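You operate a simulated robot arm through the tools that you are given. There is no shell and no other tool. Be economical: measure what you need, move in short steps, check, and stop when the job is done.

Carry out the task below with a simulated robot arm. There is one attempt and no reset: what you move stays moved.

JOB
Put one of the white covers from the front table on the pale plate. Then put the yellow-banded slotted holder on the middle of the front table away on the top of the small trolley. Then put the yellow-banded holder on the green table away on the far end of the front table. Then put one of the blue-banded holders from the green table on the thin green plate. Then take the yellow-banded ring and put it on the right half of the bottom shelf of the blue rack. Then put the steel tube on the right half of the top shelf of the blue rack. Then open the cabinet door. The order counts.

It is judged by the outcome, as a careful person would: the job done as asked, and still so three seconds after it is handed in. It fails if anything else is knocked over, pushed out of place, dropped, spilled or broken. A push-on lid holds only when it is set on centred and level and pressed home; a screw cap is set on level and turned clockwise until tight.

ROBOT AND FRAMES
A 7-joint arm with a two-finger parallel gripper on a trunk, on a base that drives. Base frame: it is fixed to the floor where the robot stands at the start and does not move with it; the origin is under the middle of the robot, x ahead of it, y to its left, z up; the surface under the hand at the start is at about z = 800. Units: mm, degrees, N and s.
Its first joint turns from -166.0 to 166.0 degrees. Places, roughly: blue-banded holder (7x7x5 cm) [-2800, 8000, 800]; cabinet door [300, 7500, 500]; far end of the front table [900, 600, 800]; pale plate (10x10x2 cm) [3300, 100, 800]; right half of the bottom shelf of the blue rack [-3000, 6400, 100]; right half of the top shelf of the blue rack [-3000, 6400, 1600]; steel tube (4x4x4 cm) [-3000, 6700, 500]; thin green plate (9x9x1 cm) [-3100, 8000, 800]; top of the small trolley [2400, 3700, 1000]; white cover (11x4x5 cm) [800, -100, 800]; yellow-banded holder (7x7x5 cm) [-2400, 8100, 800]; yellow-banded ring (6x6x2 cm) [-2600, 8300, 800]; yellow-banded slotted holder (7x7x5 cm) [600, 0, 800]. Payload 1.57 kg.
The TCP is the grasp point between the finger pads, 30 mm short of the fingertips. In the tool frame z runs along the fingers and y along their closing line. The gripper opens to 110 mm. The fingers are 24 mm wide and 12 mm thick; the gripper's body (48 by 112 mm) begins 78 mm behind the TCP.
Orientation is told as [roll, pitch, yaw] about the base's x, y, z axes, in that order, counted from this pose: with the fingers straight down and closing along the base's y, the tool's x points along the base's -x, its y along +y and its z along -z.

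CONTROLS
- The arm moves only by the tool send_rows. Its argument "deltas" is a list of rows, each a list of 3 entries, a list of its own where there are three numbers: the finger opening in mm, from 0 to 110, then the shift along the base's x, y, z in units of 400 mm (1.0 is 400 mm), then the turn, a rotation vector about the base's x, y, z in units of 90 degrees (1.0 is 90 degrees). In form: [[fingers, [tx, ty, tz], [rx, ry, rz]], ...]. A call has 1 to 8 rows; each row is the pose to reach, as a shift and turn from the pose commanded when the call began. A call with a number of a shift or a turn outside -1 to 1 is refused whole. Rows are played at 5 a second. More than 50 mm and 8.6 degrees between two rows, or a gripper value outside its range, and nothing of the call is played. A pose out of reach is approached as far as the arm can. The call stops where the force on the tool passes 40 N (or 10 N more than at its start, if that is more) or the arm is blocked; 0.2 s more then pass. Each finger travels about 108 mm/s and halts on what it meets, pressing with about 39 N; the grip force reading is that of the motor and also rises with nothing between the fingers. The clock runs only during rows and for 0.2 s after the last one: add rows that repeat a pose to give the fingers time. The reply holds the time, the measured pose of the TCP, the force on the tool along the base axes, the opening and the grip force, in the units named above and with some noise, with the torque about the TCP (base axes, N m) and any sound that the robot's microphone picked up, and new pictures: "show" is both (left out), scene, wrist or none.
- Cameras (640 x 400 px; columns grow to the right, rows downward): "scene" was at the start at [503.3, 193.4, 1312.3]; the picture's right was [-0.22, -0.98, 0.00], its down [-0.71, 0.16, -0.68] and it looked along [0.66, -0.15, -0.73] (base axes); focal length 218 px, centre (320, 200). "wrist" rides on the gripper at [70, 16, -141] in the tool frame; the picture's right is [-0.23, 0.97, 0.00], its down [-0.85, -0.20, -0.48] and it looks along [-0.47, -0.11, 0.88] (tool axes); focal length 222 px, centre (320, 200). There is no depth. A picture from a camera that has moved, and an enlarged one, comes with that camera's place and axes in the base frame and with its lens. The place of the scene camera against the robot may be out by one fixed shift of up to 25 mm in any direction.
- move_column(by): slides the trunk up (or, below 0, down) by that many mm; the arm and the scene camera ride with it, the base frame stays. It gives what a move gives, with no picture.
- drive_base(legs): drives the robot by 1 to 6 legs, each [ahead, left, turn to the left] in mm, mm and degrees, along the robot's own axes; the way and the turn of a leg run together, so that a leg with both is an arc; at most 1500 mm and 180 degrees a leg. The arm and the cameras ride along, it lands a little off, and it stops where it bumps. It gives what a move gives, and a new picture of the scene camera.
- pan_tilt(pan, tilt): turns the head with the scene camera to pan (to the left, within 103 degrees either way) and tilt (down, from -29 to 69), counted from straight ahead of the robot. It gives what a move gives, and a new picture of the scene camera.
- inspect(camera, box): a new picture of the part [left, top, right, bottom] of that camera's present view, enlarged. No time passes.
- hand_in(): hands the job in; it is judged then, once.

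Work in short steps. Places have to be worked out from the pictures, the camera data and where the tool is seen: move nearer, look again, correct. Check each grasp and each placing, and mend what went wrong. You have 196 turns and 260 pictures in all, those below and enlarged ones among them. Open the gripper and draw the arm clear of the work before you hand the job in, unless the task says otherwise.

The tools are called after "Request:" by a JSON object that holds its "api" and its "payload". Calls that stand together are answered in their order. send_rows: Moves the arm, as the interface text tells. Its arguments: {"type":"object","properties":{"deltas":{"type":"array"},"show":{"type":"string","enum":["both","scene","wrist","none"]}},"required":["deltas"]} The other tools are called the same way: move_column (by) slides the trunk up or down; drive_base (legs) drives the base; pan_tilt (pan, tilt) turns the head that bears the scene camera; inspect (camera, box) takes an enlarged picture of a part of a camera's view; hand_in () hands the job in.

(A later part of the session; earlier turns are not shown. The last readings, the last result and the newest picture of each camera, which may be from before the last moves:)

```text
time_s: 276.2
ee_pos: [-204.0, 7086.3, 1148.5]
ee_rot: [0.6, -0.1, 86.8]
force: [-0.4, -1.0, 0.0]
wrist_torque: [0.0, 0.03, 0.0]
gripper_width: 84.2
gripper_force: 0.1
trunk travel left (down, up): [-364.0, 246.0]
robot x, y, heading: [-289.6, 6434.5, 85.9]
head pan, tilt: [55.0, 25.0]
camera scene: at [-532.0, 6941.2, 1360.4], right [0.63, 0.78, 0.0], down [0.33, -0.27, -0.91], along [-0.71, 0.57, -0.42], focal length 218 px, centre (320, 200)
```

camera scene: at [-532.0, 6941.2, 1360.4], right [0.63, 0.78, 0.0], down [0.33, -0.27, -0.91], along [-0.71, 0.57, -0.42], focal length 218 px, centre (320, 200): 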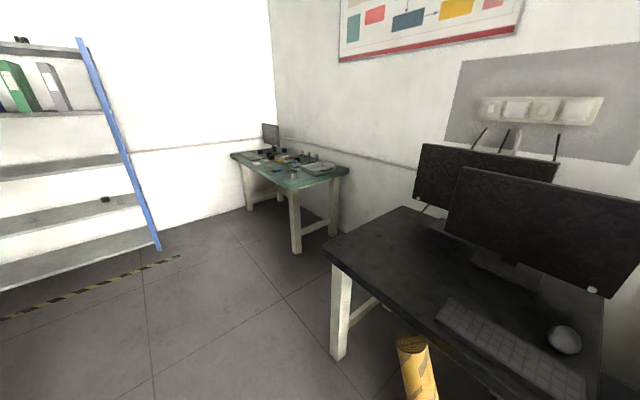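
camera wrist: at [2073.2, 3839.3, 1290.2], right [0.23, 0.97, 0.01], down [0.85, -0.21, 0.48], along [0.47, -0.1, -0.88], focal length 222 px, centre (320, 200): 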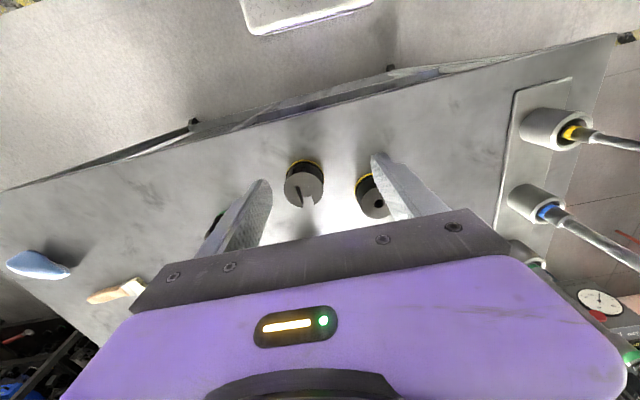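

Now I see the green table (x -1820 to -3100, near edge y about 7700) and the rack (front at x about -2920, facing +x). I drive to a spot in front of the yellow holder.

Request:
{"api": "drive_base", "payload": {"legs": [[0, 0, 4], [0, 1500, 0], [0, 610, 0], [800, 0, 0]]}}

Request:
{"api": "pan_tilt", "payload": {"pan": 0, "tilt": 45}}

```text
time_s: 291.1
ee_pos: [-2351.2, 7908.4, 1148.9]
ee_rot: [0.6, -0.3, 90.3]
force: [-0.1, 0.1, -0.1]
wrist_torque: [0.02, 0.04, -0.01]
gripper_width: 84.0
gripper_force: 0.1
trunk travel left (down, up): [-364.0, 246.0]
robot x, y, heading: [-2395.5, 7250.4, 89.6]
head pan, tilt: [55.0, 25.0]
camera scene: at [-2669.1, 7744.6, 1360.3], right [0.58, 0.81, 0.0], down [0.34, -0.25, -0.91], along [-0.74, 0.53, -0.42], focal length 218 px, centre (320, 200)
```

scene: 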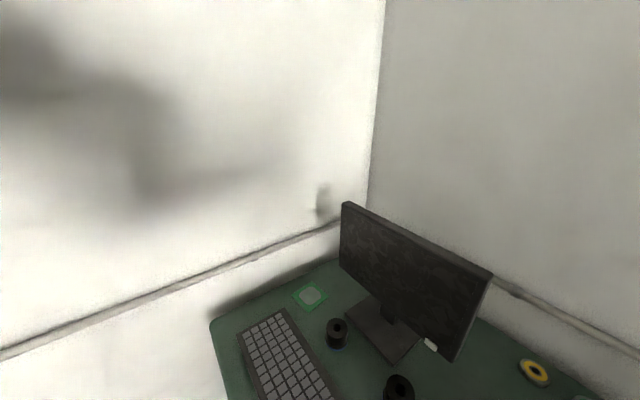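

```text
time_s: 292.3
ee_pos: [-2350.2, 7909.1, 1149.7]
ee_rot: [0.6, -0.2, 90.3]
force: [1.4, 0.0, -0.1]
wrist_torque: [-0.04, 0.0, 0.01]
gripper_width: 84.0
gripper_force: 0.1
trunk travel left (down, up): [-364.0, 246.0]
robot x, y, heading: [-2398.5, 7249.8, 89.6]
head pan, tilt: [0.0, 45.0]
camera scene: at [-2593.4, 7772.4, 1329.8], right [1.0, -0.01, 0.0], down [-0.01, -0.71, -0.71], along [0.01, 0.71, -0.71], focal length 218 px, centre (320, 200)
```

scene: 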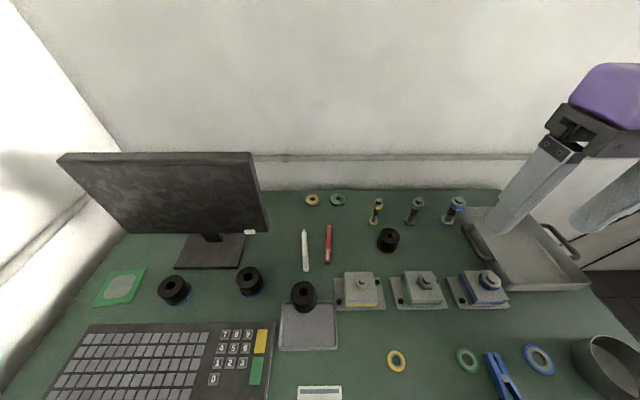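

All the items are in view. I zoom in on the holders, rings and thin green plate to tell the bands apart.

Request:
{"api": "inspect", "payload": {"camera": "scene", "box": [80, 180, 280, 320]}}

Request:
{"api": "inspect", "payload": {"camera": "scene", "box": [270, 180, 480, 320]}}

```text
2.86 times, centred on (180, 250) of scene
camera zoom: at [-2593.4, 7772.4, 1329.8], right [1.0, -0.01, 0.0], down [-0.01, -0.71, -0.71], along [0.01, 0.71, -0.71], focal length 623 px, centre (720, 57)
```

zoom: 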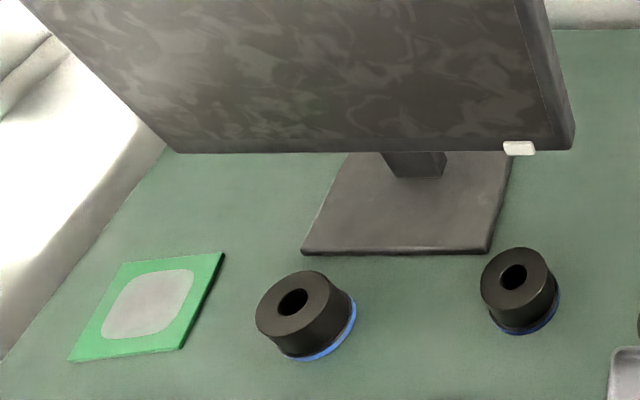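

```text
2.86 times, centred on (375, 250) of scene
camera zoom: at [-2593.4, 7772.4, 1329.8], right [1.0, -0.01, 0.0], down [-0.01, -0.71, -0.71], along [0.01, 0.71, -0.71], focal length 623 px, centre (163, 57)
```

zoom: 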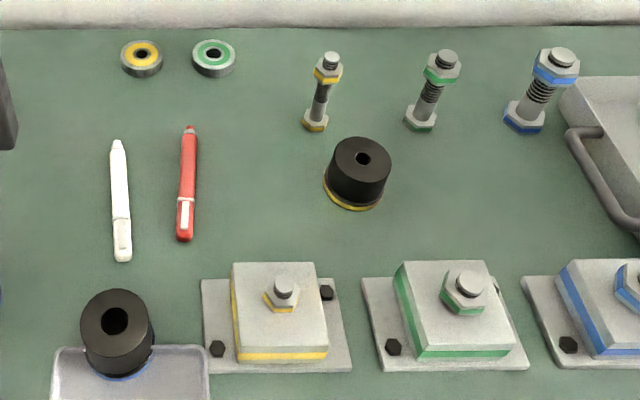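

The yellow-banded holder is at about (-2408, 8105), standing free. I bring the hand above it and look with the wrist camera.

Request:
{"api": "send_rows", "payload": {"deltas": [[100, [-0.03, 0.07, 0], [0, 0, 0]], [100, [-0.06, 0.16, 0], [0, 0, 0]], [100, [-0.1, 0.26, -0.03], [0, 0, 0]], [100, [-0.145, 0.35, -0.09], [0, 0, 0]], [100, [-0.145, 0.41, -0.18], [0, 0, 0]], [100, [-0.145, 0.43, -0.28], [0, 0, 0]], [100, [-0.145, 0.43, -0.38], [0, 0, 0]], [100, [-0.145, 0.43, -0.4], [0, 0, 0]]], "show": "wrist"}}

```text
time_s: 294.1
ee_pos: [-2409.7, 8080.6, 988.8]
ee_rot: [0.6, -0.1, 90.2]
force: [0.7, -0.4, 0.2]
wrist_torque: [-0.04, 0.01, 0.0]
gripper_width: 99.8
gripper_force: 0.1
trunk travel left (down, up): [-364.0, 246.0]
robot x, y, heading: [-2394.1, 7250.2, 89.6]
head pan, tilt: [0.0, 45.0]
camera wrist: at [-2423.8, 8011.7, 1129.9], right [-0.97, 0.22, 0.01], down [0.2, 0.86, 0.48], along [0.1, 0.47, -0.88], focal length 222 px, centre (320, 200)
```

wrist: 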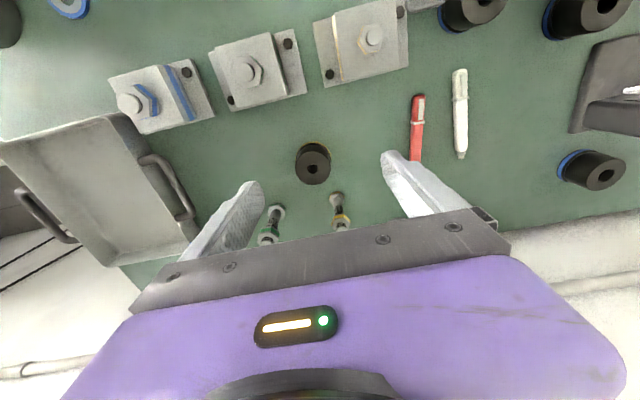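

Holder is at (-2395, 8107); the standing bolts are 90 mm beyond. I lower over it, close and lift.

Request:
{"api": "send_rows", "payload": {"deltas": [[90, [0.037, 0.066, -0.08], [0, 0, 0]], [90, [0.037, 0.066, -0.18], [0, 0, 0]], [90, [0.037, 0.066, -0.28], [0, 0, 0]], [90, [0.037, 0.066, -0.35], [0, 0, 0]], [90, [0.037, 0.066, -0.377], [0, 0, 0]], [90, [0.037, 0.066, -0.377], [0, 0, 0]]], "show": "wrist"}}

Request:
{"api": "send_rows", "payload": {"deltas": [[60, [0, 0, 0], [0, 0, 0]], [40, [0, 0, 0], [0, 0, 0]], [40, [0, 0, 0], [0, 0, 0]], [40, [0, 0, 0], [0, 0, 0]]], "show": "none"}}

```text
time_s: 295.5
ee_pos: [-2394.1, 8107.9, 835.9]
ee_rot: [0.6, -0.3, 90.4]
force: [-0.4, 0.0, 0.3]
wrist_torque: [0.0, 0.02, 0.01]
gripper_width: 89.9
gripper_force: 0.1
trunk travel left (down, up): [-364.0, 246.0]
robot x, y, heading: [-2395.7, 7253.3, 89.3]
head pan, tilt: [0.0, 45.0]
camera wrist: at [-2409.3, 8039.9, 978.4], right [-0.97, 0.22, 0.01], down [0.2, 0.85, 0.48], along [0.1, 0.47, -0.88], focal length 222 px, centre (320, 200)
```

wrist: 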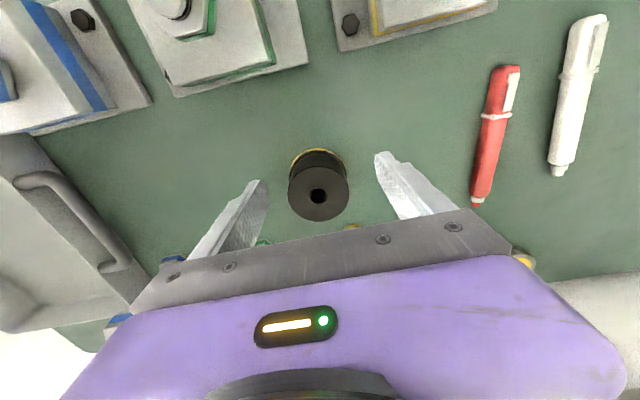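

```text
time_s: 296.5
ee_pos: [-2394.7, 8107.9, 836.8]
ee_rot: [0.7, -0.1, 90.3]
force: [-0.6, -0.5, -0.4]
wrist_torque: [0.0, 0.01, 0.0]
gripper_width: 40.0
gripper_force: 0.0
trunk travel left (down, up): [-364.0, 246.0]
robot x, y, heading: [-2399.9, 7249.5, 89.7]
head pan, tilt: [0.0, 45.0]
```

This holder is narrower than 40 mm, so I close fully and then lift.

Request:
{"api": "send_rows", "payload": {"deltas": [[20, [0, 0, 0], [0, 0, 0]], [10, [0, 0, 0], [0, 0, 0]], [10, [0, 0, 0], [0, 0, 0]]], "show": "wrist"}}

Request:
{"api": "send_rows", "payload": {"deltas": [[10, [0, 0, 0.04], [0, 0, 0]], [10, [0, 0, 0.12], [0, 0, 0]], [10, [0, 0, 0.22], [0, 0, 0]], [10, [0, 0, 0.32], [0, 0, 0]], [10, [0, -0.02, 0.42], [0, 0, 0]], [10, [0, -0.08, 0.52], [0, 0, 0]], [10, [0, -0.16, 0.6], [0, 0, 0]], [10, [0, -0.26, 0.66], [0, 0, 0]]], "show": "wrist"}}

```text
time_s: 297.3
ee_pos: [-2393.8, 8109.1, 837.5]
ee_rot: [0.6, -0.1, 90.4]
force: [-0.5, -1.2, 0.1]
wrist_torque: [0.01, 0.03, 0.02]
gripper_width: 9.5
gripper_force: 0.0
trunk travel left (down, up): [-364.0, 246.0]
robot x, y, heading: [-2396.0, 7253.9, 89.5]
head pan, tilt: [0.0, 45.0]
camera wrist: at [-2409.2, 8040.0, 978.6], right [-0.97, 0.22, 0.01], down [0.2, 0.85, 0.48], along [0.1, 0.47, -0.88], focal length 222 px, centre (320, 200)
```

wrist: 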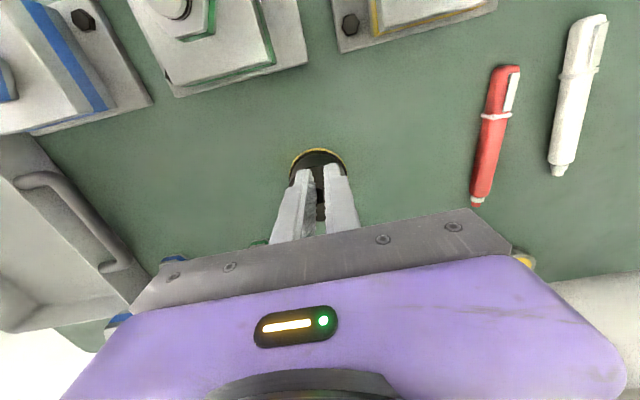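

```text
time_s: 299.1
ee_pos: [-2396.0, 8006.4, 1103.3]
ee_rot: [0.6, 0.0, 90.2]
force: [0.3, 0.1, 0.0]
wrist_torque: [-0.04, 0.01, -0.01]
gripper_width: 10.2
gripper_force: 0.1
trunk travel left (down, up): [-364.0, 246.0]
robot x, y, heading: [-2395.7, 7251.5, 89.2]
head pan, tilt: [0.0, 45.0]
camera wrist: at [-2411.1, 7936.6, 1244.3], right [-0.97, 0.22, 0.01], down [0.2, 0.85, 0.48], along [0.1, 0.47, -0.88], focal length 222 px, centre (320, 200)
```

wrist: 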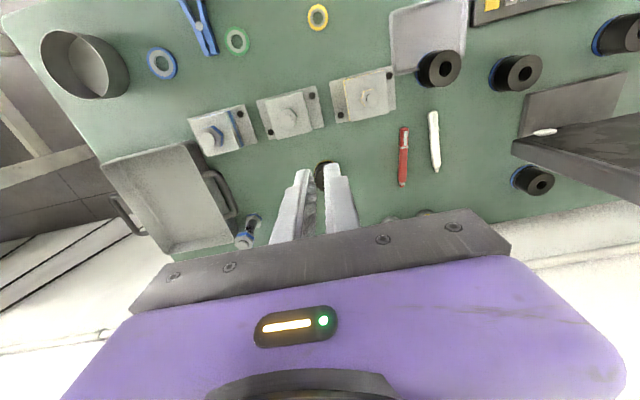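

The fingers closed above it: this table is lower, at about z 750. That puts the holder at (-2389, 8126). I go again to TCP z 790 with the fingers open.

Request:
{"api": "send_rows", "payload": {"deltas": [[50, [0.0175, 0.1, -0.06], [0, 0, 0]], [90, [0.0175, 0.2, -0.12], [0, 0, 0]], [95, [0.0175, 0.29, -0.19], [0, 0, 0]], [95, [0.0175, 0.3, -0.3], [0, 0, 0]], [95, [0.0175, 0.3, -0.42], [0, 0, 0]], [95, [0.0175, 0.3, -0.54], [0, 0, 0]], [95, [0.0175, 0.3, -0.66], [0, 0, 0]], [95, [0.0175, 0.3, -0.74], [0, 0, 0]]], "show": "wrist"}}

```text
time_s: 300.9
ee_pos: [-2383.6, 8123.8, 805.1]
ee_rot: [0.6, -0.2, 90.3]
force: [-0.4, -0.6, 1.2]
wrist_torque: [0.01, 0.04, 0.01]
gripper_width: 95.2
gripper_force: 0.1
trunk travel left (down, up): [-364.0, 246.0]
robot x, y, heading: [-2397.0, 7250.9, 89.7]
head pan, tilt: [0.0, 45.0]
camera wrist: at [-2399.2, 8055.6, 946.0], right [-0.97, 0.22, 0.01], down [0.2, 0.85, 0.48], along [0.1, 0.47, -0.88], focal length 222 px, centre (320, 200)
```

wrist: 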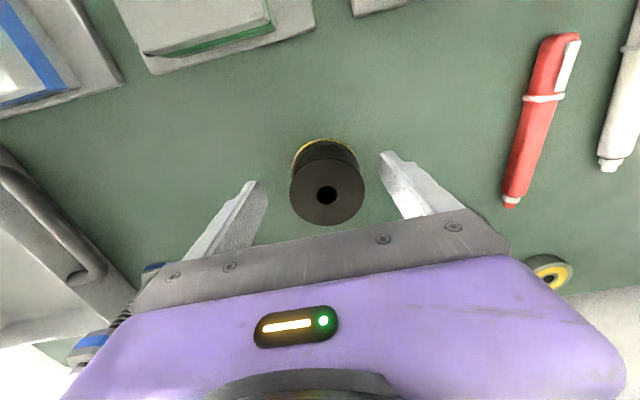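

Closer: the top is at about z 798 and the centre at (-2389, 8128). I go down the last 18 mm, close and lift.

Request:
{"api": "send_rows", "payload": {"deltas": [[95, [-0.013, 0.01, -0.02], [0, 0, 0]], [95, [-0.013, 0.01, -0.043], [0, 0, 0]], [60, [-0.013, 0.01, -0.043], [0, 0, 0]], [30, [-0.013, 0.01, -0.043], [0, 0, 0]], [30, [-0.013, 0.01, -0.043], [0, 0, 0]], [30, [-0.013, 0.01, -0.043], [0, 0, 0]]], "show": "none"}}

Request:
{"api": "send_rows", "payload": {"deltas": [[30, [0, 0, 0.04], [0, 0, 0]], [30, [0, 0, 0.12], [0, 0, 0]], [30, [0, 0, 0.22], [0, 0, 0]], [30, [0, 0, 0.32], [0, 0, 0]], [30, [0, -0.02, 0.42], [0, 0, 0]], [30, [0, -0.08, 0.52], [0, 0, 0]], [30, [0, -0.16, 0.6], [0, 0, 0]], [30, [0, -0.26, 0.66], [0, 0, 0]]], "show": "wrist"}}

```text
time_s: 302.3
ee_pos: [-2391.2, 8130.2, 790.4]
ee_rot: [0.6, 0.0, 90.3]
force: [2.7, -0.3, 0.2]
wrist_torque: [0.07, -0.24, -0.02]
gripper_width: 60.5
gripper_force: 39.6
trunk travel left (down, up): [-364.0, 246.0]
robot x, y, heading: [-2396.1, 7253.7, 89.5]
head pan, tilt: [0.0, 45.0]
```

```text
time_s: 304.1
ee_pos: [-2391.5, 8026.6, 1053.2]
ee_rot: [0.6, 0.0, 90.3]
force: [-0.8, 0.9, -7.9]
wrist_torque: [-0.06, -0.02, 0.03]
gripper_width: 60.1
gripper_force: 39.2
trunk travel left (down, up): [-364.0, 246.0]
robot x, y, heading: [-2397.8, 7252.9, 89.6]
head pan, tilt: [0.0, 45.0]
camera wrist: at [-2406.0, 7957.3, 1195.4], right [-0.97, 0.22, 0.01], down [0.2, 0.86, 0.48], along [0.1, 0.47, -0.88], focal length 222 px, centre (320, 200)
```

wrist: 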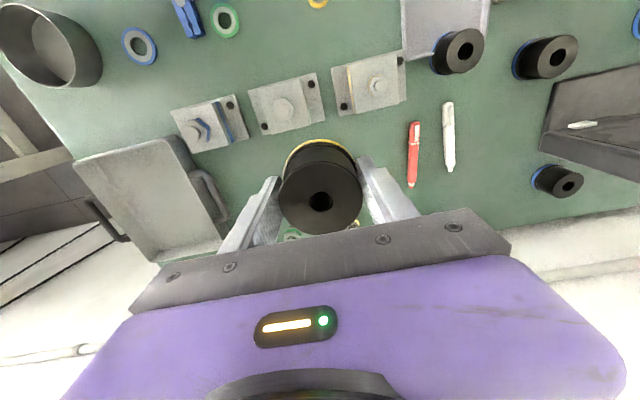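

Held (60 mm, about 8 N). I tuck the arm in high, then retrace the way back: right along the open floor, down to y about 4000.

Request:
{"api": "send_rows", "payload": {"deltas": [[30, [0, -0.1, 0.06], [0, 0, 0]], [30, [0, -0.2, 0.12], [0, 0, 0]], [30, [0, -0.3, 0.2], [0, 0, 0]], [30, [0, -0.32, 0.28], [0, 0, 0]]], "show": "none"}}

Request:
{"api": "drive_base", "payload": {"legs": [[-720, 0, 0], [0, -1500, 0], [0, -610, 0], [-1500, 0, 0], [-1030, 0, 0]]}}

```text
refused: row 3 steps farther than a row can; nothing moved
```

```text
time_s: 330.1
ee_pos: [-234.5, 4820.1, 1053.4]
ee_rot: [0.5, -0.1, 94.6]
force: [0.3, 0.4, -7.4]
wrist_torque: [0.02, 0.01, 0.02]
gripper_width: 60.1
gripper_force: 38.8
trunk travel left (down, up): [-364.0, 246.0]
robot x, y, heading: [-182.3, 4047.4, 93.6]
head pan, tilt: [0.0, 45.0]
camera scene: at [-417.0, 4551.5, 1329.7], right [1.0, 0.07, 0.0], down [0.05, -0.71, -0.71], along [-0.05, 0.71, -0.71], focal length 218 px, centre (320, 200)
```

scene: 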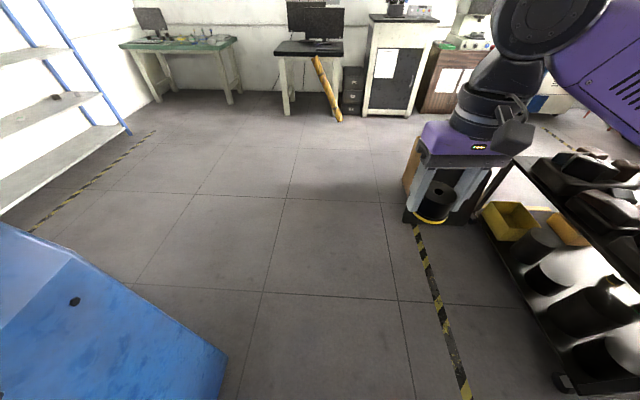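

I raise and tuck the arm in now, then drive right to x about 1565 and back down toward the front table.

Request:
{"api": "send_rows", "payload": {"deltas": [[30, [0, -0.06, 0.06], [0, 0, 0]], [30, [0, -0.14, 0.12], [0, 0, 0]], [30, [0, -0.22, 0.18], [0, 0, 0]], [30, [0, -0.28, 0.25], [0, 0, 0]], [30, [0, -0.32, 0.27], [0, 0, 0]]], "show": "none"}}

Request:
{"api": "drive_base", "payload": {"legs": [[0, 0, -3.6], [0, -1500, 0], [0, -245, 0], [-1500, 0, 0], [-1500, 0, 0], [-400, 0, 0]]}}

Request:
{"api": "pan_tilt", "payload": {"pan": 80, "tilt": 40}}

```text
time_s: 331.3
ee_pos: [-233.0, 4691.9, 1159.7]
ee_rot: [0.6, 0.0, 94.6]
force: [0.3, 0.5, -7.7]
wrist_torque: [-0.01, 0.02, 0.01]
gripper_width: 60.2
gripper_force: 39.2
trunk travel left (down, up): [-364.0, 246.0]
robot x, y, heading: [-182.0, 4046.0, 93.7]
head pan, tilt: [0.0, 45.0]
```

```text
time_s: 356.7
ee_pos: [1632.5, 1333.4, 1159.8]
ee_rot: [0.6, 0.0, 92.0]
force: [0.5, -0.3, -9.2]
wrist_torque: [0.01, 0.01, 0.01]
gripper_width: 60.2
gripper_force: 38.7
trunk travel left (down, up): [-364.0, 246.0]
robot x, y, heading: [1652.9, 682.0, 91.0]
head pan, tilt: [0.0, 45.0]
camera scene: at [1442.7, 1201.0, 1329.7], right [1.0, 0.02, 0.0], down [0.02, -0.71, -0.71], along [-0.02, 0.71, -0.71], focal length 218 px, centre (320, 200)
```

scene: 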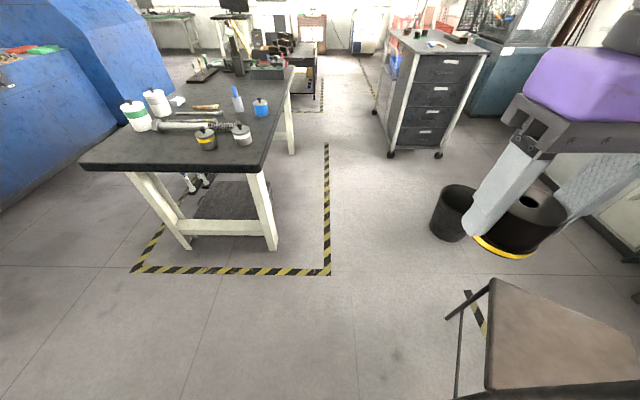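

```text
time_s: 358.2
ee_pos: [1631.9, 1332.6, 1159.8]
ee_rot: [0.6, -0.2, 91.9]
force: [0.1, 0.1, -7.8]
wrist_torque: [0.02, -0.04, 0.01]
gripper_width: 60.1
gripper_force: 38.6
trunk travel left (down, up): [-364.0, 246.0]
robot x, y, heading: [1657.6, 685.9, 91.4]
head pan, tilt: [80.0, 40.0]
camera scene: at [1360.4, 1132.7, 1336.9], right [0.15, 0.99, 0.0], down [0.64, -0.1, -0.77], along [-0.76, 0.12, -0.64], focal length 218 px, centre (320, 200)
```

scene: 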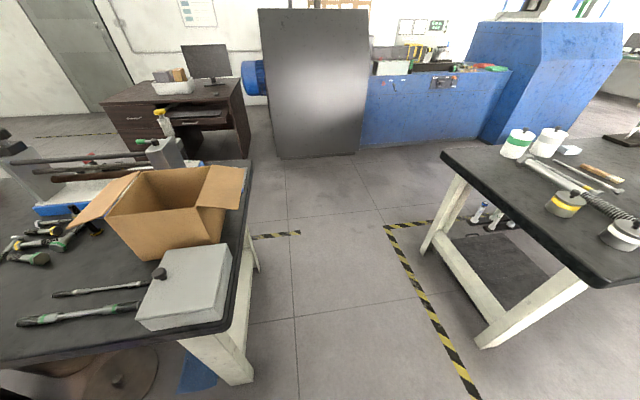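

I turn left to face the table from its far side and look at its far end.

Request:
{"api": "drive_base", "payload": {"legs": [[-60, -30, 0], [0, 0, 89]]}}

Request:
{"api": "pan_tilt", "payload": {"pan": 0, "tilt": 50}}

```text
time_s: 362.9
ee_pos: [1038.9, 644.2, 1159.8]
ee_rot: [0.6, 0.0, 178.6]
force: [-0.2, 0.4, -8.7]
wrist_torque: [0.02, -0.04, 0.02]
gripper_width: 60.2
gripper_force: 39.3
trunk travel left (down, up): [-364.0, 246.0]
robot x, y, heading: [1681.0, 625.3, 177.8]
head pan, tilt: [80.0, 40.0]
camera scene: at [1231.4, 372.0, 1336.9], right [-0.98, 0.21, 0.0], down [0.14, 0.63, -0.77], along [-0.16, -0.75, -0.64], focal length 218 px, centre (320, 200)
```

scene: 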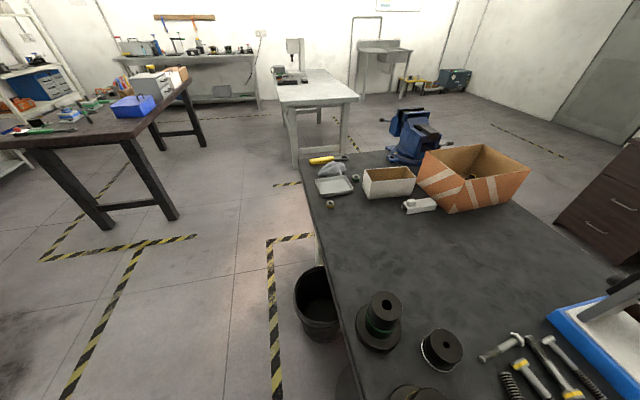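

```text
time_s: 364.4
ee_pos: [1037.6, 644.9, 1160.4]
ee_rot: [0.7, -0.1, 178.7]
force: [-0.2, 0.8, -7.6]
wrist_torque: [-0.02, -0.01, 0.02]
gripper_width: 60.2
gripper_force: 38.7
trunk travel left (down, up): [-364.0, 246.0]
robot x, y, heading: [1686.2, 626.2, 178.0]
head pan, tilt: [0.0, 50.0]
camera scene: at [1172.5, 458.0, 1322.8], right [0.04, 1.0, 0.0], down [0.77, -0.03, -0.64], along [-0.64, 0.02, -0.77], focal length 218 px, centre (320, 200)
```

scene: 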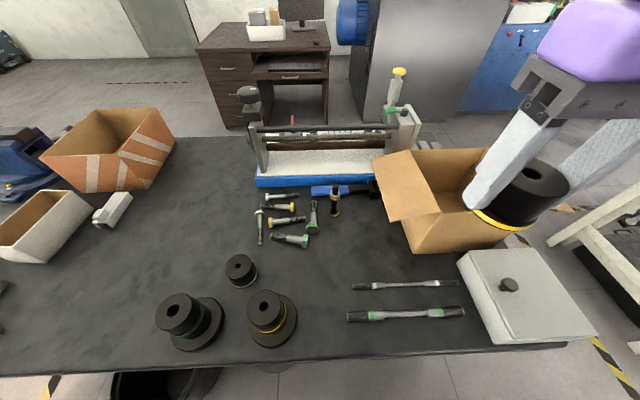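

The far end has a free patch around (905, 582), between the plug, the rods and the cardboard box. I lower the holder there.

Request:
{"api": "send_rows", "payload": {"deltas": [[30, [-0.1, -0.05, 0], [0, 0, 0]], [30, [-0.2, -0.1, 0], [0, 0, 0]], [30, [-0.3, -0.155, -0.02], [0, 0, 0]], [30, [-0.333, -0.157, -0.14], [0, 0, 0]], [30, [-0.333, -0.157, -0.26], [0, 0, 0]], [30, [-0.333, -0.157, -0.38], [0, 0, 0]], [30, [-0.333, -0.157, -0.5], [0, 0, 0]], [30, [-0.333, -0.157, -0.6], [0, 0, 0]]], "show": "none"}}

Request:
{"api": "send_rows", "payload": {"deltas": [[30, [0, 0, -0.08], [0, 0, 0]], [30, [0, 0, -0.14], [0, 0, 0]], [30, [0, 0, -0.17], [0, 0, 0]], [30, [0, 0, -0.185], [0, 0, 0]], [30, [0, 0, -0.2], [0, 0, 0]], [30, [0, 0, -0.212], [0, 0, 0]], [30, [0, 0, -0.224], [0, 0, 0]]], "show": "both"}}

```text
time_s: 366.0
ee_pos: [901.6, 575.1, 976.3]
ee_rot: [1.6, -1.0, 179.1]
force: [-0.9, -1.5, -3.6]
wrist_torque: [0.15, 0.01, 0.14]
gripper_width: 60.1
gripper_force: 38.9
trunk travel left (down, up): [-364.0, 246.0]
robot x, y, heading: [1685.0, 627.9, 177.7]
head pan, tilt: [0.0, 50.0]
stopped in row 7: the force on the tool passed its limit at 111 N (the readings are from after the stop); the commanded pose is now the measured one
```

```text
time_s: 367.6
ee_pos: [902.7, 572.8, 887.7]
ee_rot: [1.6, -0.9, 179.1]
force: [-0.2, -0.5, -8.2]
wrist_torque: [0.0, -0.02, -0.01]
gripper_width: 60.0
gripper_force: 38.6
trunk travel left (down, up): [-364.0, 246.0]
robot x, y, heading: [1685.6, 627.1, 177.7]
head pan, tilt: [0.0, 50.0]
camera scene: at [1172.5, 457.5, 1322.8], right [0.04, 1.0, 0.0], down [0.77, -0.03, -0.64], along [-0.64, 0.02, -0.77], focal length 218 px, centre (320, 200)
camera wrist: at [974.0, 561.2, 1027.8], right [-0.24, -0.97, 0.03], down [-0.84, 0.23, 0.49], along [-0.48, 0.09, -0.87], focal length 222 px, centre (320, 200)
```

scene: 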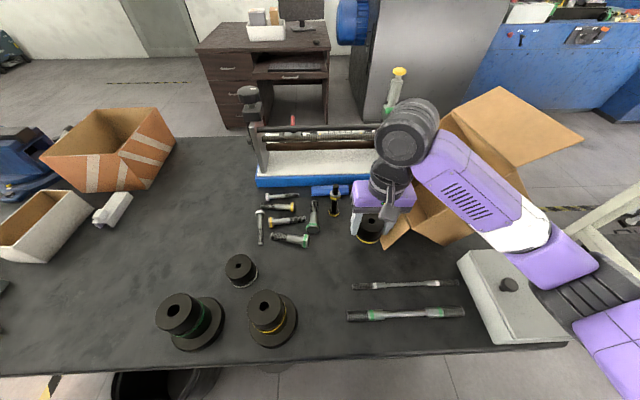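
wrist: 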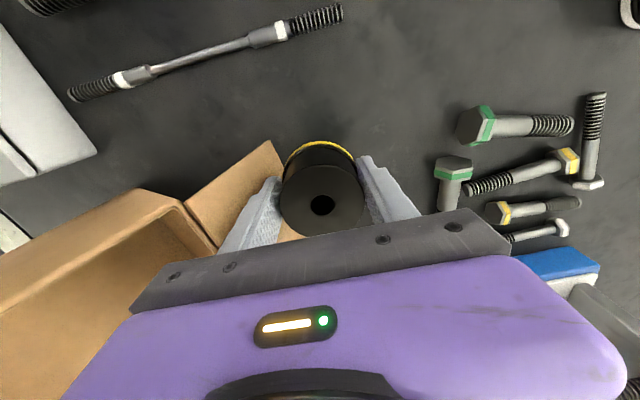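

The hand hit a flap of the cardboard box and it has shifted. I lift straight up and look.

Request:
{"api": "send_rows", "payload": {"deltas": [[30, [0, -0.02, 0.08], [0, 0, 0]], [30, [0, -0.06, 0.16], [0, 0, 0]], [30, [0, -0.1, 0.26], [0, 0, 0]], [30, [0, -0.15, 0.36], [0, 0, 0]], [30, [0.05, -0.2, 0.46], [0, 0, 0]], [30, [0.1, -0.25, 0.54], [0, 0, 0]], [30, [0.15, -0.3, 0.62], [0, 0, 0]], [30, [0.2, -0.35, 0.68], [0, 0, 0]]], "show": "both"}}

Request:
{"api": "pan_tilt", "payload": {"pan": -30, "tilt": 50}}

```text
time_s: 369.4
ee_pos: [982.4, 438.4, 1155.6]
ee_rot: [1.7, -0.8, 179.2]
force: [-0.7, -0.2, -8.8]
wrist_torque: [0.0, -0.05, 0.0]
gripper_width: 60.2
gripper_force: 38.9
trunk travel left (down, up): [-364.0, 246.0]
robot x, y, heading: [1689.0, 623.0, 177.9]
head pan, tilt: [0.0, 50.0]
camera scene: at [1172.1, 457.9, 1322.6], right [0.04, 1.0, 0.0], down [0.77, -0.03, -0.64], along [-0.64, 0.02, -0.77], focal length 218 px, centre (320, 200)
camera wrist: at [1053.8, 426.3, 1297.2], right [-0.24, -0.97, 0.03], down [-0.84, 0.23, 0.49], along [-0.48, 0.09, -0.87], focal length 222 px, centre (320, 200)
```

scene: 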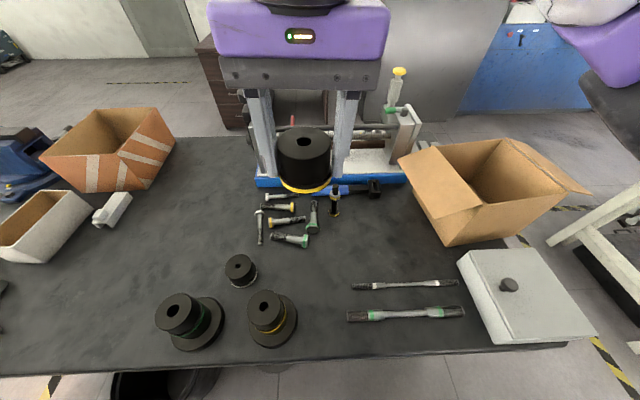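
wrist: 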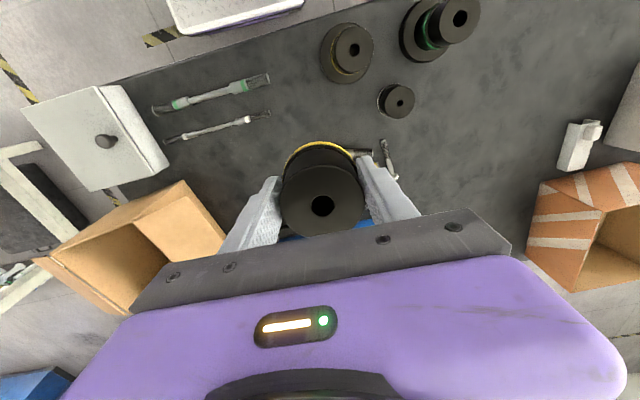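

```text
time_s: 370.4
ee_pos: [983.2, 439.3, 1156.7]
ee_rot: [1.6, -1.0, 179.2]
force: [0.0, 0.2, -7.5]
wrist_torque: [-0.03, -0.02, 0.03]
gripper_width: 60.1
gripper_force: 39.0
trunk travel left (down, up): [-364.0, 246.0]
robot x, y, heading: [1686.3, 627.5, 178.1]
head pan, tilt: [-30.0, 50.0]
camera scene: at [1184.2, 495.5, 1322.7], right [0.53, 0.85, 0.0], down [0.65, -0.41, -0.64], along [-0.54, 0.34, -0.77], focal length 218 px, centre (320, 200)
```

scene: 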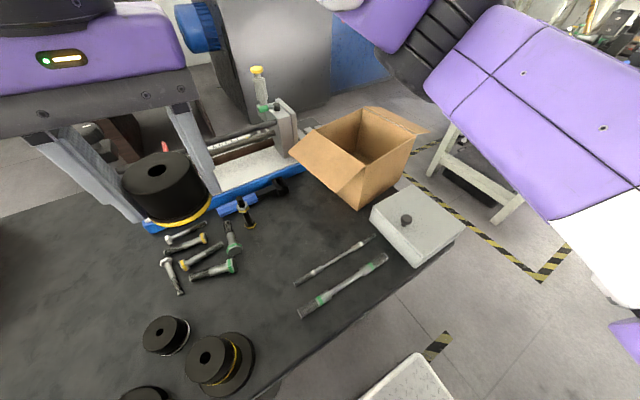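

The box settled upright but was shoved about 80-100 mm toward the table's end; I will drag it back afterwards. First I set the holder down clear of it, at (900, 540).

Request:
{"api": "send_rows", "payload": {"deltas": [[30, [-0.07, 0.08, 0], [0, 0, 0]], [30, [-0.14, 0.17, 0], [0, 0, 0]], [30, [-0.2075, 0.2525, -0.06], [0, 0, 0]], [30, [-0.2075, 0.2525, -0.18], [0, 0, 0]], [30, [-0.2075, 0.2525, -0.3], [0, 0, 0]], [30, [-0.2075, 0.2525, -0.42], [0, 0, 0]], [30, [-0.2075, 0.2525, -0.54], [0, 0, 0]], [30, [-0.2075, 0.2525, -0.66], [0, 0, 0]]], "show": "wrist"}}

Request:
{"api": "send_rows", "payload": {"deltas": [[30, [0, 0, -0.06], [0, 0, 0]], [30, [0, 0, -0.09], [0, 0, 0]], [30, [0, 0, -0.105], [0, 0, 0]], [30, [0, 0, -0.12], [0, 0, 0]], [30, [0, 0, -0.132], [0, 0, 0]], [30, [0, 0, -0.144], [0, 0, 0]], [30, [0, 0, -0.156], [0, 0, 0]]], "show": "wrist"}}

```text
time_s: 372.2
ee_pos: [896.2, 538.2, 896.2]
ee_rot: [1.6, -1.1, 179.2]
force: [0.0, 0.7, -8.4]
wrist_torque: [-0.02, -0.01, 0.0]
gripper_width: 60.0
gripper_force: 39.3
trunk travel left (down, up): [-364.0, 246.0]
robot x, y, heading: [1691.2, 622.6, 177.6]
head pan, tilt: [-30.0, 50.0]
camera wrist: at [969.6, 527.0, 1036.2], right [-0.24, -0.97, 0.03], down [-0.84, 0.23, 0.49], along [-0.48, 0.09, -0.87], focal length 222 px, centre (320, 200)
```

wrist: 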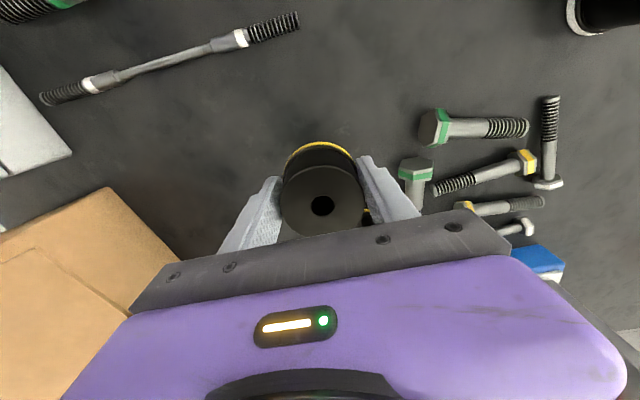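

```text
time_s: 373.8
ee_pos: [899.6, 537.6, 833.3]
ee_rot: [1.7, -1.3, 179.2]
force: [3.7, -0.1, 24.9]
wrist_torque: [0.54, -0.09, -0.07]
gripper_width: 60.3
gripper_force: 38.9
trunk travel left (down, up): [-364.0, 246.0]
robot x, y, heading: [1686.0, 629.7, 178.2]
head pan, tilt: [-30.0, 50.0]
camera wrist: at [971.0, 525.2, 974.5], right [-0.24, -0.97, 0.03], down [-0.84, 0.23, 0.49], along [-0.48, 0.09, -0.87], focal length 222 px, centre (320, 200)
```

wrist: 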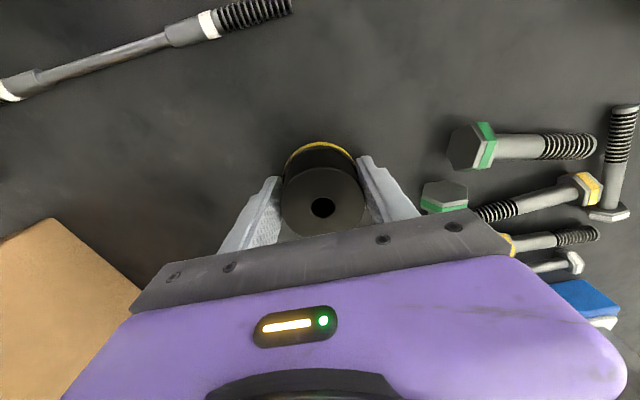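

Down with 25 N on it. I open modestly and lift.

Request:
{"api": "send_rows", "payload": {"deltas": [[70, [0, 0, 0.003], [0, 0, 0]], [74, [0, 0, 0.003], [0, 0, 0]], [74, [0, 0, 0.003], [0, 0, 0]], [74, [0, 0, 0.1], [0, 0, 0]], [74, [0, 0, 0.2], [0, 0, 0]], [74, [0, 0, 0.3], [0, 0, 0]], [74, [0, 0, 0.42], [0, 0, 0]], [74, [0, 0, 0.5], [0, 0, 0]]], "show": "both"}}

```text
time_s: 375.6
ee_pos: [897.3, 531.9, 1032.1]
ee_rot: [1.7, -0.8, 179.2]
force: [0.4, -0.7, 1.1]
wrist_torque: [0.0, -0.05, -0.01]
gripper_width: 74.3
gripper_force: 0.3
trunk travel left (down, up): [-364.0, 246.0]
robot x, y, heading: [1684.9, 627.4, 177.8]
head pan, tilt: [-30.0, 50.0]
camera scene: at [1184.3, 495.6, 1322.7], right [0.53, 0.85, 0.0], down [0.65, -0.41, -0.64], along [-0.54, 0.34, -0.77], focal length 218 px, centre (320, 200)
camera wrist: at [969.0, 520.5, 1172.2], right [-0.24, -0.97, 0.03], down [-0.84, 0.23, 0.49], along [-0.48, 0.09, -0.87], focal length 222 px, centre (320, 200)
```

scene: 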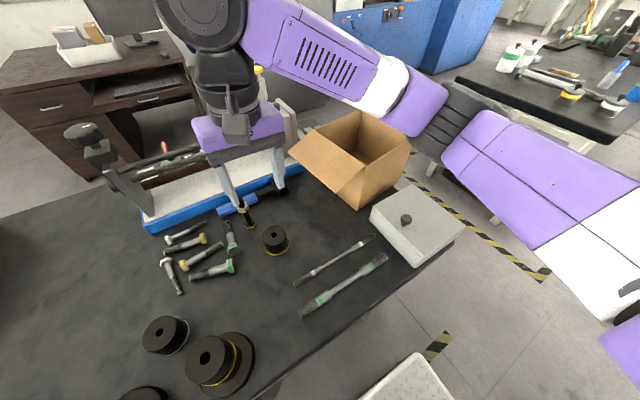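
wrist: 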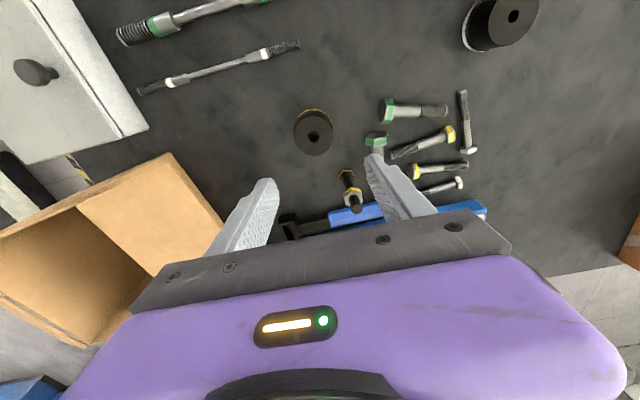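

The holder is down at about (898, 536). Now I restore the cardboard box: closed fingers inside it at (770, 855), then pulled toward -y by the ~105 mm it was shoved.

Request:
{"api": "send_rows", "payload": {"deltas": [[40, [0, 0.03, 0.06], [0, 0, 0]], [10, [-0.04, 0.13, 0.1], [0, 0, 0]], [0, [-0.09, 0.24, 0.1], [0, 0, 0]], [0, [-0.14, 0.35, 0.1], [0, 0, 0]], [0, [-0.19, 0.46, 0.1], [0, 0, 0]], [0, [-0.24, 0.57, 0.1], [0, 0, 0]], [0, [-0.29, 0.68, 0.1], [0, 0, 0]], [0, [-0.31, 0.79, 0.1], [0, 0, 0]]], "show": "both"}}

```text
time_s: 377.4
ee_pos: [775.6, 851.2, 1075.7]
ee_rot: [1.7, -0.9, 179.2]
force: [0.2, -0.3, -0.1]
wrist_torque: [0.03, 0.04, 0.0]
gripper_width: 0.0
gripper_force: 21.5
trunk travel left (down, up): [-364.0, 246.0]
robot x, y, heading: [1683.5, 626.9, 177.6]
head pan, tilt: [-30.0, 50.0]
camera scene: at [1184.5, 495.3, 1322.8], right [0.53, 0.85, 0.0], down [0.65, -0.41, -0.64], along [-0.54, 0.34, -0.77], focal length 218 px, centre (320, 200)
camera wrist: at [846.6, 840.0, 1216.6], right [-0.24, -0.97, 0.03], down [-0.84, 0.22, 0.49], along [-0.48, 0.09, -0.87], focal length 222 px, centre (320, 200)
```

scene: 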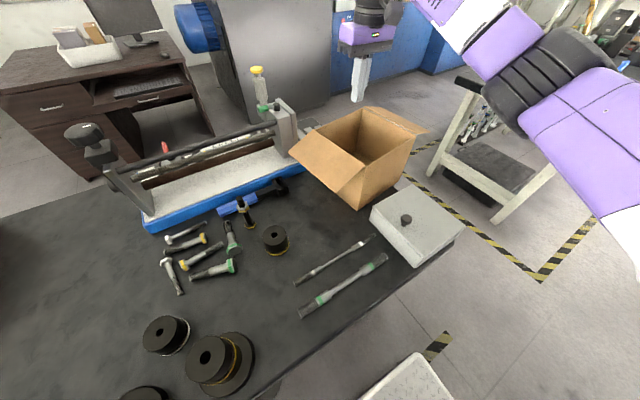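
wrist: 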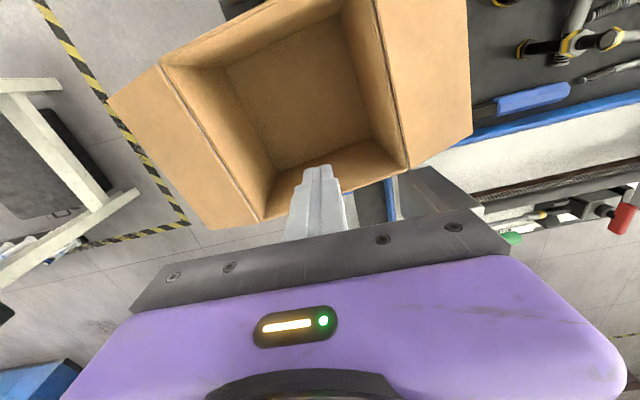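

From the wrist view the box's -y wall runs from (698, 736) to (896, 760). It should be near y 661, so it needs about 75-100 mm. I go down inside and push the wall back.

Request:
{"api": "send_rows", "payload": {"deltas": [[0, [0.035, -0.06, -0.06], [0, 0, 0]], [0, [0.035, -0.1275, -0.14], [0, 0, 0]], [0, [0.035, -0.1275, -0.26], [0, 0, 0]], [0, [0.035, -0.1275, -0.38], [0, 0, 0]], [0, [0.035, -0.1275, -0.48], [0, 0, 0]], [0, [0.035, -0.1275, -0.5], [0, 0, 0]]], "show": "none"}}

Request:
{"api": "send_rows", "payload": {"deltas": [[0, [0, -0.08, 0], [0, 0, 0]], [0, [0, -0.13, 0], [0, 0, 0]], [0, [0, -0.18, 0], [0, 0, 0]], [0, [0, -0.23, 0], [0, 0, 0]], [0, [0, -0.2775, 0], [0, 0, 0]], [0, [0, -0.2, 0], [0, 0, 0]], [0, [0.1, -0.18, 0], [0, 0, 0]], [0, [0.2, -0.18, 0], [0, 0, 0]]], "show": "none"}}

Request:
{"api": "send_rows", "payload": {"deltas": [[0, [0, -0.03, 0], [0, 0, 0]], [0, [0, -0.07, 0], [0, 0, 0]], [0, [0, -0.11, 0], [0, 0, 0]], [0, [0, -0.135, 0], [0, 0, 0]], [0, [0, -0.09, 0.03], [0, 0, 0]], [0, [0, -0.05, 0.13], [0, 0, 0]], [0, [0, -0.05, 0.25], [0, 0, 0]], [0, [-0.05, -0.0, 0.36], [0, 0, 0]]], "show": "both"}}

```text
time_s: 378.6
ee_pos: [787.8, 799.4, 895.1]
ee_rot: [1.8, -1.9, 179.5]
force: [1.7, -0.4, 19.5]
wrist_torque: [-0.74, -0.4, 0.04]
gripper_width: 0.0
gripper_force: 21.5
trunk travel left (down, up): [-364.0, 246.0]
robot x, y, heading: [1684.5, 625.9, 177.8]
head pan, tilt: [-30.0, 50.0]
stopped in row 6: the force on the tool passed its limit at 55 N (the readings are from after the stop); the commanded pose is now the measured one
```

```text
time_s: 380.4
ee_pos: [868.5, 724.9, 891.0]
ee_rot: [1.8, -1.5, 179.4]
force: [-2.3, -3.8, 11.5]
wrist_torque: [-0.3, -0.49, -0.2]
gripper_width: 0.0
gripper_force: 21.7
trunk travel left (down, up): [-364.0, 246.0]
robot x, y, heading: [1683.1, 628.4, 177.6]
head pan, tilt: [-30.0, 50.0]
```

```text
refused: row 8 steps farther than a row can; nothing moved
```

The fingertips rested on the box floor while moving, so they may also have dragged it. I lift out and look.

Request:
{"api": "send_rows", "payload": {"deltas": [[0, [0, 0.0, 0.08], [0, 0, 0]], [0, [0, 0.0, 0.18], [0, 0, 0]], [0, [0, 0.03, 0.29], [0, 0, 0]], [0, [-0.08, 0.09, 0.36], [0, 0, 0]], [0, [-0.16, 0.16, 0.42], [0, 0, 0]], [0, [-0.23, 0.24, 0.46], [0, 0, 0]], [0, [-0.23, 0.3, 0.46], [0, 0, 0]]], "show": "both"}}

```text
time_s: 382.0
ee_pos: [774.9, 846.9, 1079.7]
ee_rot: [1.9, -1.5, 179.4]
force: [0.0, 0.3, 0.4]
wrist_torque: [0.01, 0.04, -0.01]
gripper_width: 0.3
gripper_force: 22.1
trunk travel left (down, up): [-364.0, 246.0]
robot x, y, heading: [1687.6, 630.0, 177.9]
head pan, tilt: [-30.0, 50.0]
camera scene: at [1184.4, 495.3, 1322.8], right [0.53, 0.85, 0.0], down [0.65, -0.41, -0.64], along [-0.54, 0.34, -0.77], focal length 218 px, centre (320, 200)
camera wrist: at [848.3, 834.9, 1219.2], right [-0.24, -0.97, 0.04], down [-0.84, 0.22, 0.5], along [-0.49, 0.09, -0.87], focal length 222 px, centre (320, 200)
```

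scene: 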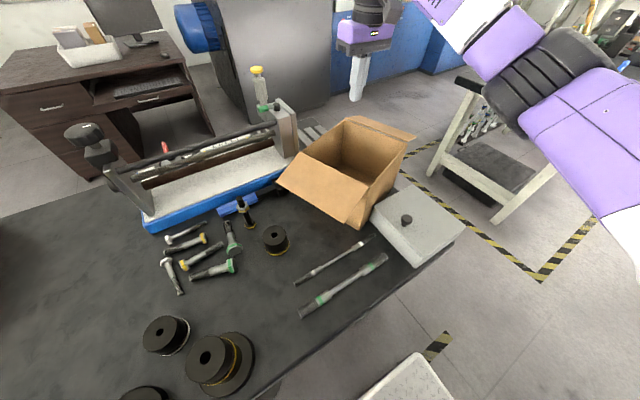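
wrist: 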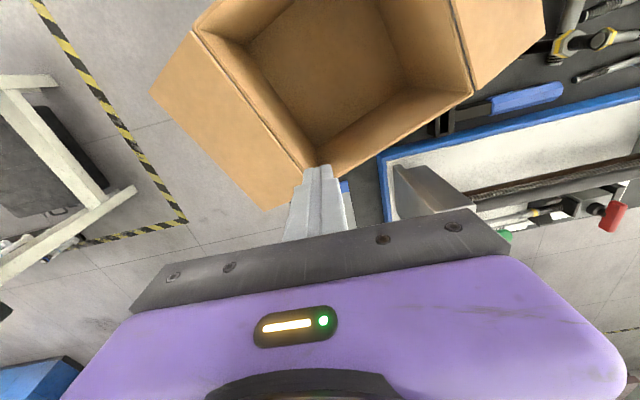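

The y is right now, but the box is rotated about 17° and sits about 44 mm too far in +x. I will press its +x wall back from outside: first near the corner (y 700) to unrotate it, then at its middle.

Request:
{"api": "send_rows", "payload": {"deltas": [[0, [0.08, -0.05, 0], [0, 0, 0]], [0, [0.17, -0.1, 0], [0, 0, 0]], [0, [0.26, -0.16, 0], [0, 0, 0]], [0, [0.36, -0.21, 0], [0, 0, 0]], [0, [0.45, -0.27, 0], [0, 0, 0]], [0, [0.54, -0.32, 0], [0, 0, 0]], [0, [0.6, -0.35, -0.06], [0, 0, 0]], [0, [0.6, -0.35, -0.16], [0, 0, 0]]], "show": "none"}}

Request:
{"api": "send_rows", "payload": {"deltas": [[0, [0, 0, -0.12], [0, 0, 0]], [0, [0, 0, -0.24], [0, 0, 0]], [0, [0, 0, -0.34], [0, 0, 0]], [0, [0, 0, -0.35], [0, 0, 0]]], "show": "both"}}

```text
time_s: 383.8
ee_pos: [1013.5, 705.2, 1009.9]
ee_rot: [1.8, -1.6, 179.3]
force: [-0.3, 0.2, 1.0]
wrist_torque: [0.0, 0.01, 0.0]
gripper_width: 0.0
gripper_force: 21.3
trunk travel left (down, up): [-364.0, 246.0]
robot x, y, heading: [1684.8, 628.3, 177.5]
head pan, tilt: [-30.0, 50.0]
```

```text
time_s: 384.6
ee_pos: [1013.4, 707.8, 887.4]
ee_rot: [1.9, -2.6, 179.4]
force: [3.3, -4.5, 24.2]
wrist_torque: [0.75, 1.23, 0.08]
gripper_width: 0.0
gripper_force: 21.4
trunk travel left (down, up): [-364.0, 246.0]
robot x, y, heading: [1685.5, 626.1, 177.7]
head pan, tilt: [-30.0, 50.0]
stopped in row 4: the force on the tool passed its limit at 66 N (the readings are from after the stop); the commanded pose is now the measured one
camera scene: at [1185.3, 495.4, 1323.7], right [0.53, 0.85, 0.0], down [0.65, -0.41, -0.64], along [-0.54, 0.34, -0.77], focal length 218 px, centre (320, 200)
camera wrist: at [1089.3, 696.2, 1025.6], right [-0.24, -0.97, 0.04], down [-0.83, 0.22, 0.51], along [-0.5, 0.09, -0.86], focal length 222 px, centre (320, 200)
```

scene: 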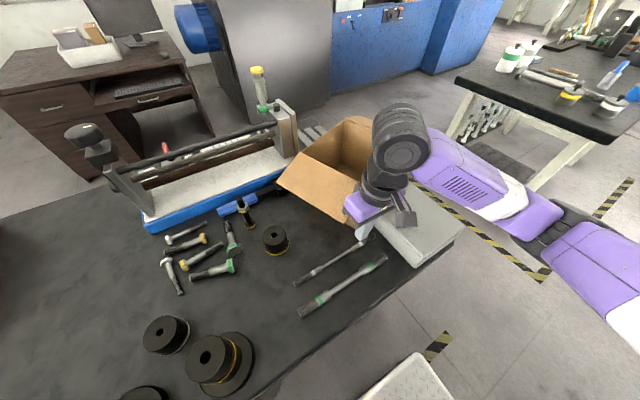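
wrist: 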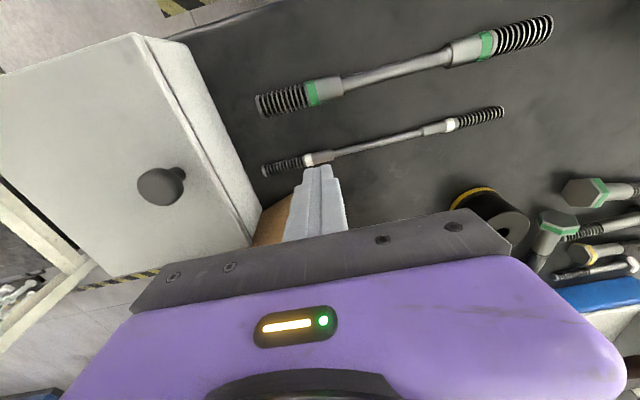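

The contact is at hand height, so the rim must be near z 965, which only scales my figures slightly. I rise 12 mm and push -x at the corner.

Request:
{"api": "send_rows", "payload": {"deltas": [[0, [0, 0, 0.03], [0, 0, 0]], [0, [-0.06, -0.01, 0.03], [0, 0, 0]], [0, [-0.12, -0.01, 0.03], [0, 0, 0]], [0, [-0.18, -0.01, 0.03], [0, 0, 0]], [0, [-0.23, -0.01, 0.03], [0, 0, 0]], [0, [-0.26, -0.01, 0.03], [0, 0, 0]], [0, [-0.2, -0.01, 0.04], [0, 0, 0]]], "show": "none"}}

Request:
{"api": "send_rows", "payload": {"deltas": [[0, [0.02, 0, 0.12], [0, 0, 0]], [0, [0.02, 0, 0.24], [0, 0, 0]], [0, [0.02, 0, 0.36], [0, 0, 0]], [0, [-0.06, 0.06, 0.42], [0, 0, 0]], [0, [-0.15, 0.12, 0.46], [0, 0, 0]], [0, [-0.24, 0.17, 0.46], [0, 0, 0]], [0, [-0.33, 0.22, 0.46], [0, 0, 0]], [0, [-0.4, 0.3, 0.46], [0, 0, 0]]], "show": "both"}}

```text
time_s: 386.2
ee_pos: [932.5, 704.2, 900.9]
ee_rot: [1.8, -2.3, 179.2]
force: [-0.2, -0.5, -0.1]
wrist_torque: [0.01, -0.03, 0.04]
gripper_width: 0.0
gripper_force: 21.5
trunk travel left (down, up): [-364.0, 246.0]
robot x, y, heading: [1684.4, 623.9, 177.6]
head pan, tilt: [-30.0, 50.0]
```

```text
time_s: 388.0
ee_pos: [769.1, 826.7, 1080.0]
ee_rot: [1.8, -2.3, 179.4]
force: [-0.1, 0.4, 0.3]
wrist_torque: [0.01, 0.01, -0.03]
gripper_width: 0.0
gripper_force: 21.1
trunk travel left (down, up): [-364.0, 246.0]
robot x, y, heading: [1684.4, 625.7, 177.8]
head pan, tilt: [-30.0, 50.0]
camera scene: at [1184.6, 495.6, 1322.9], right [0.53, 0.85, 0.0], down [0.65, -0.41, -0.64], along [-0.54, 0.34, -0.77], focal length 218 px, centre (320, 200)
camera wrist: at [844.6, 814.3, 1220.4], right [-0.24, -0.97, 0.04], down [-0.83, 0.22, 0.51], along [-0.5, 0.09, -0.86], focal length 222 px, centre (320, 200)
```

scene: 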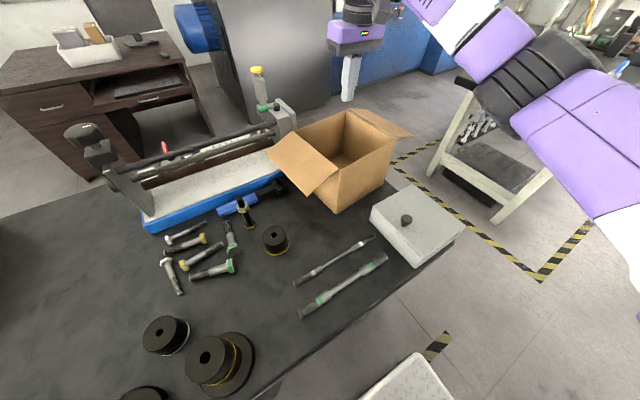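
wrist: 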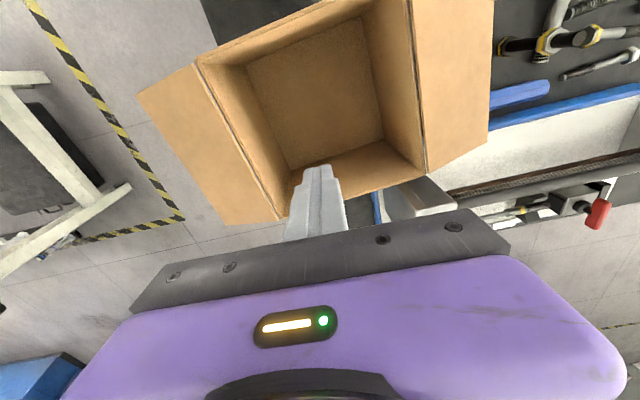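

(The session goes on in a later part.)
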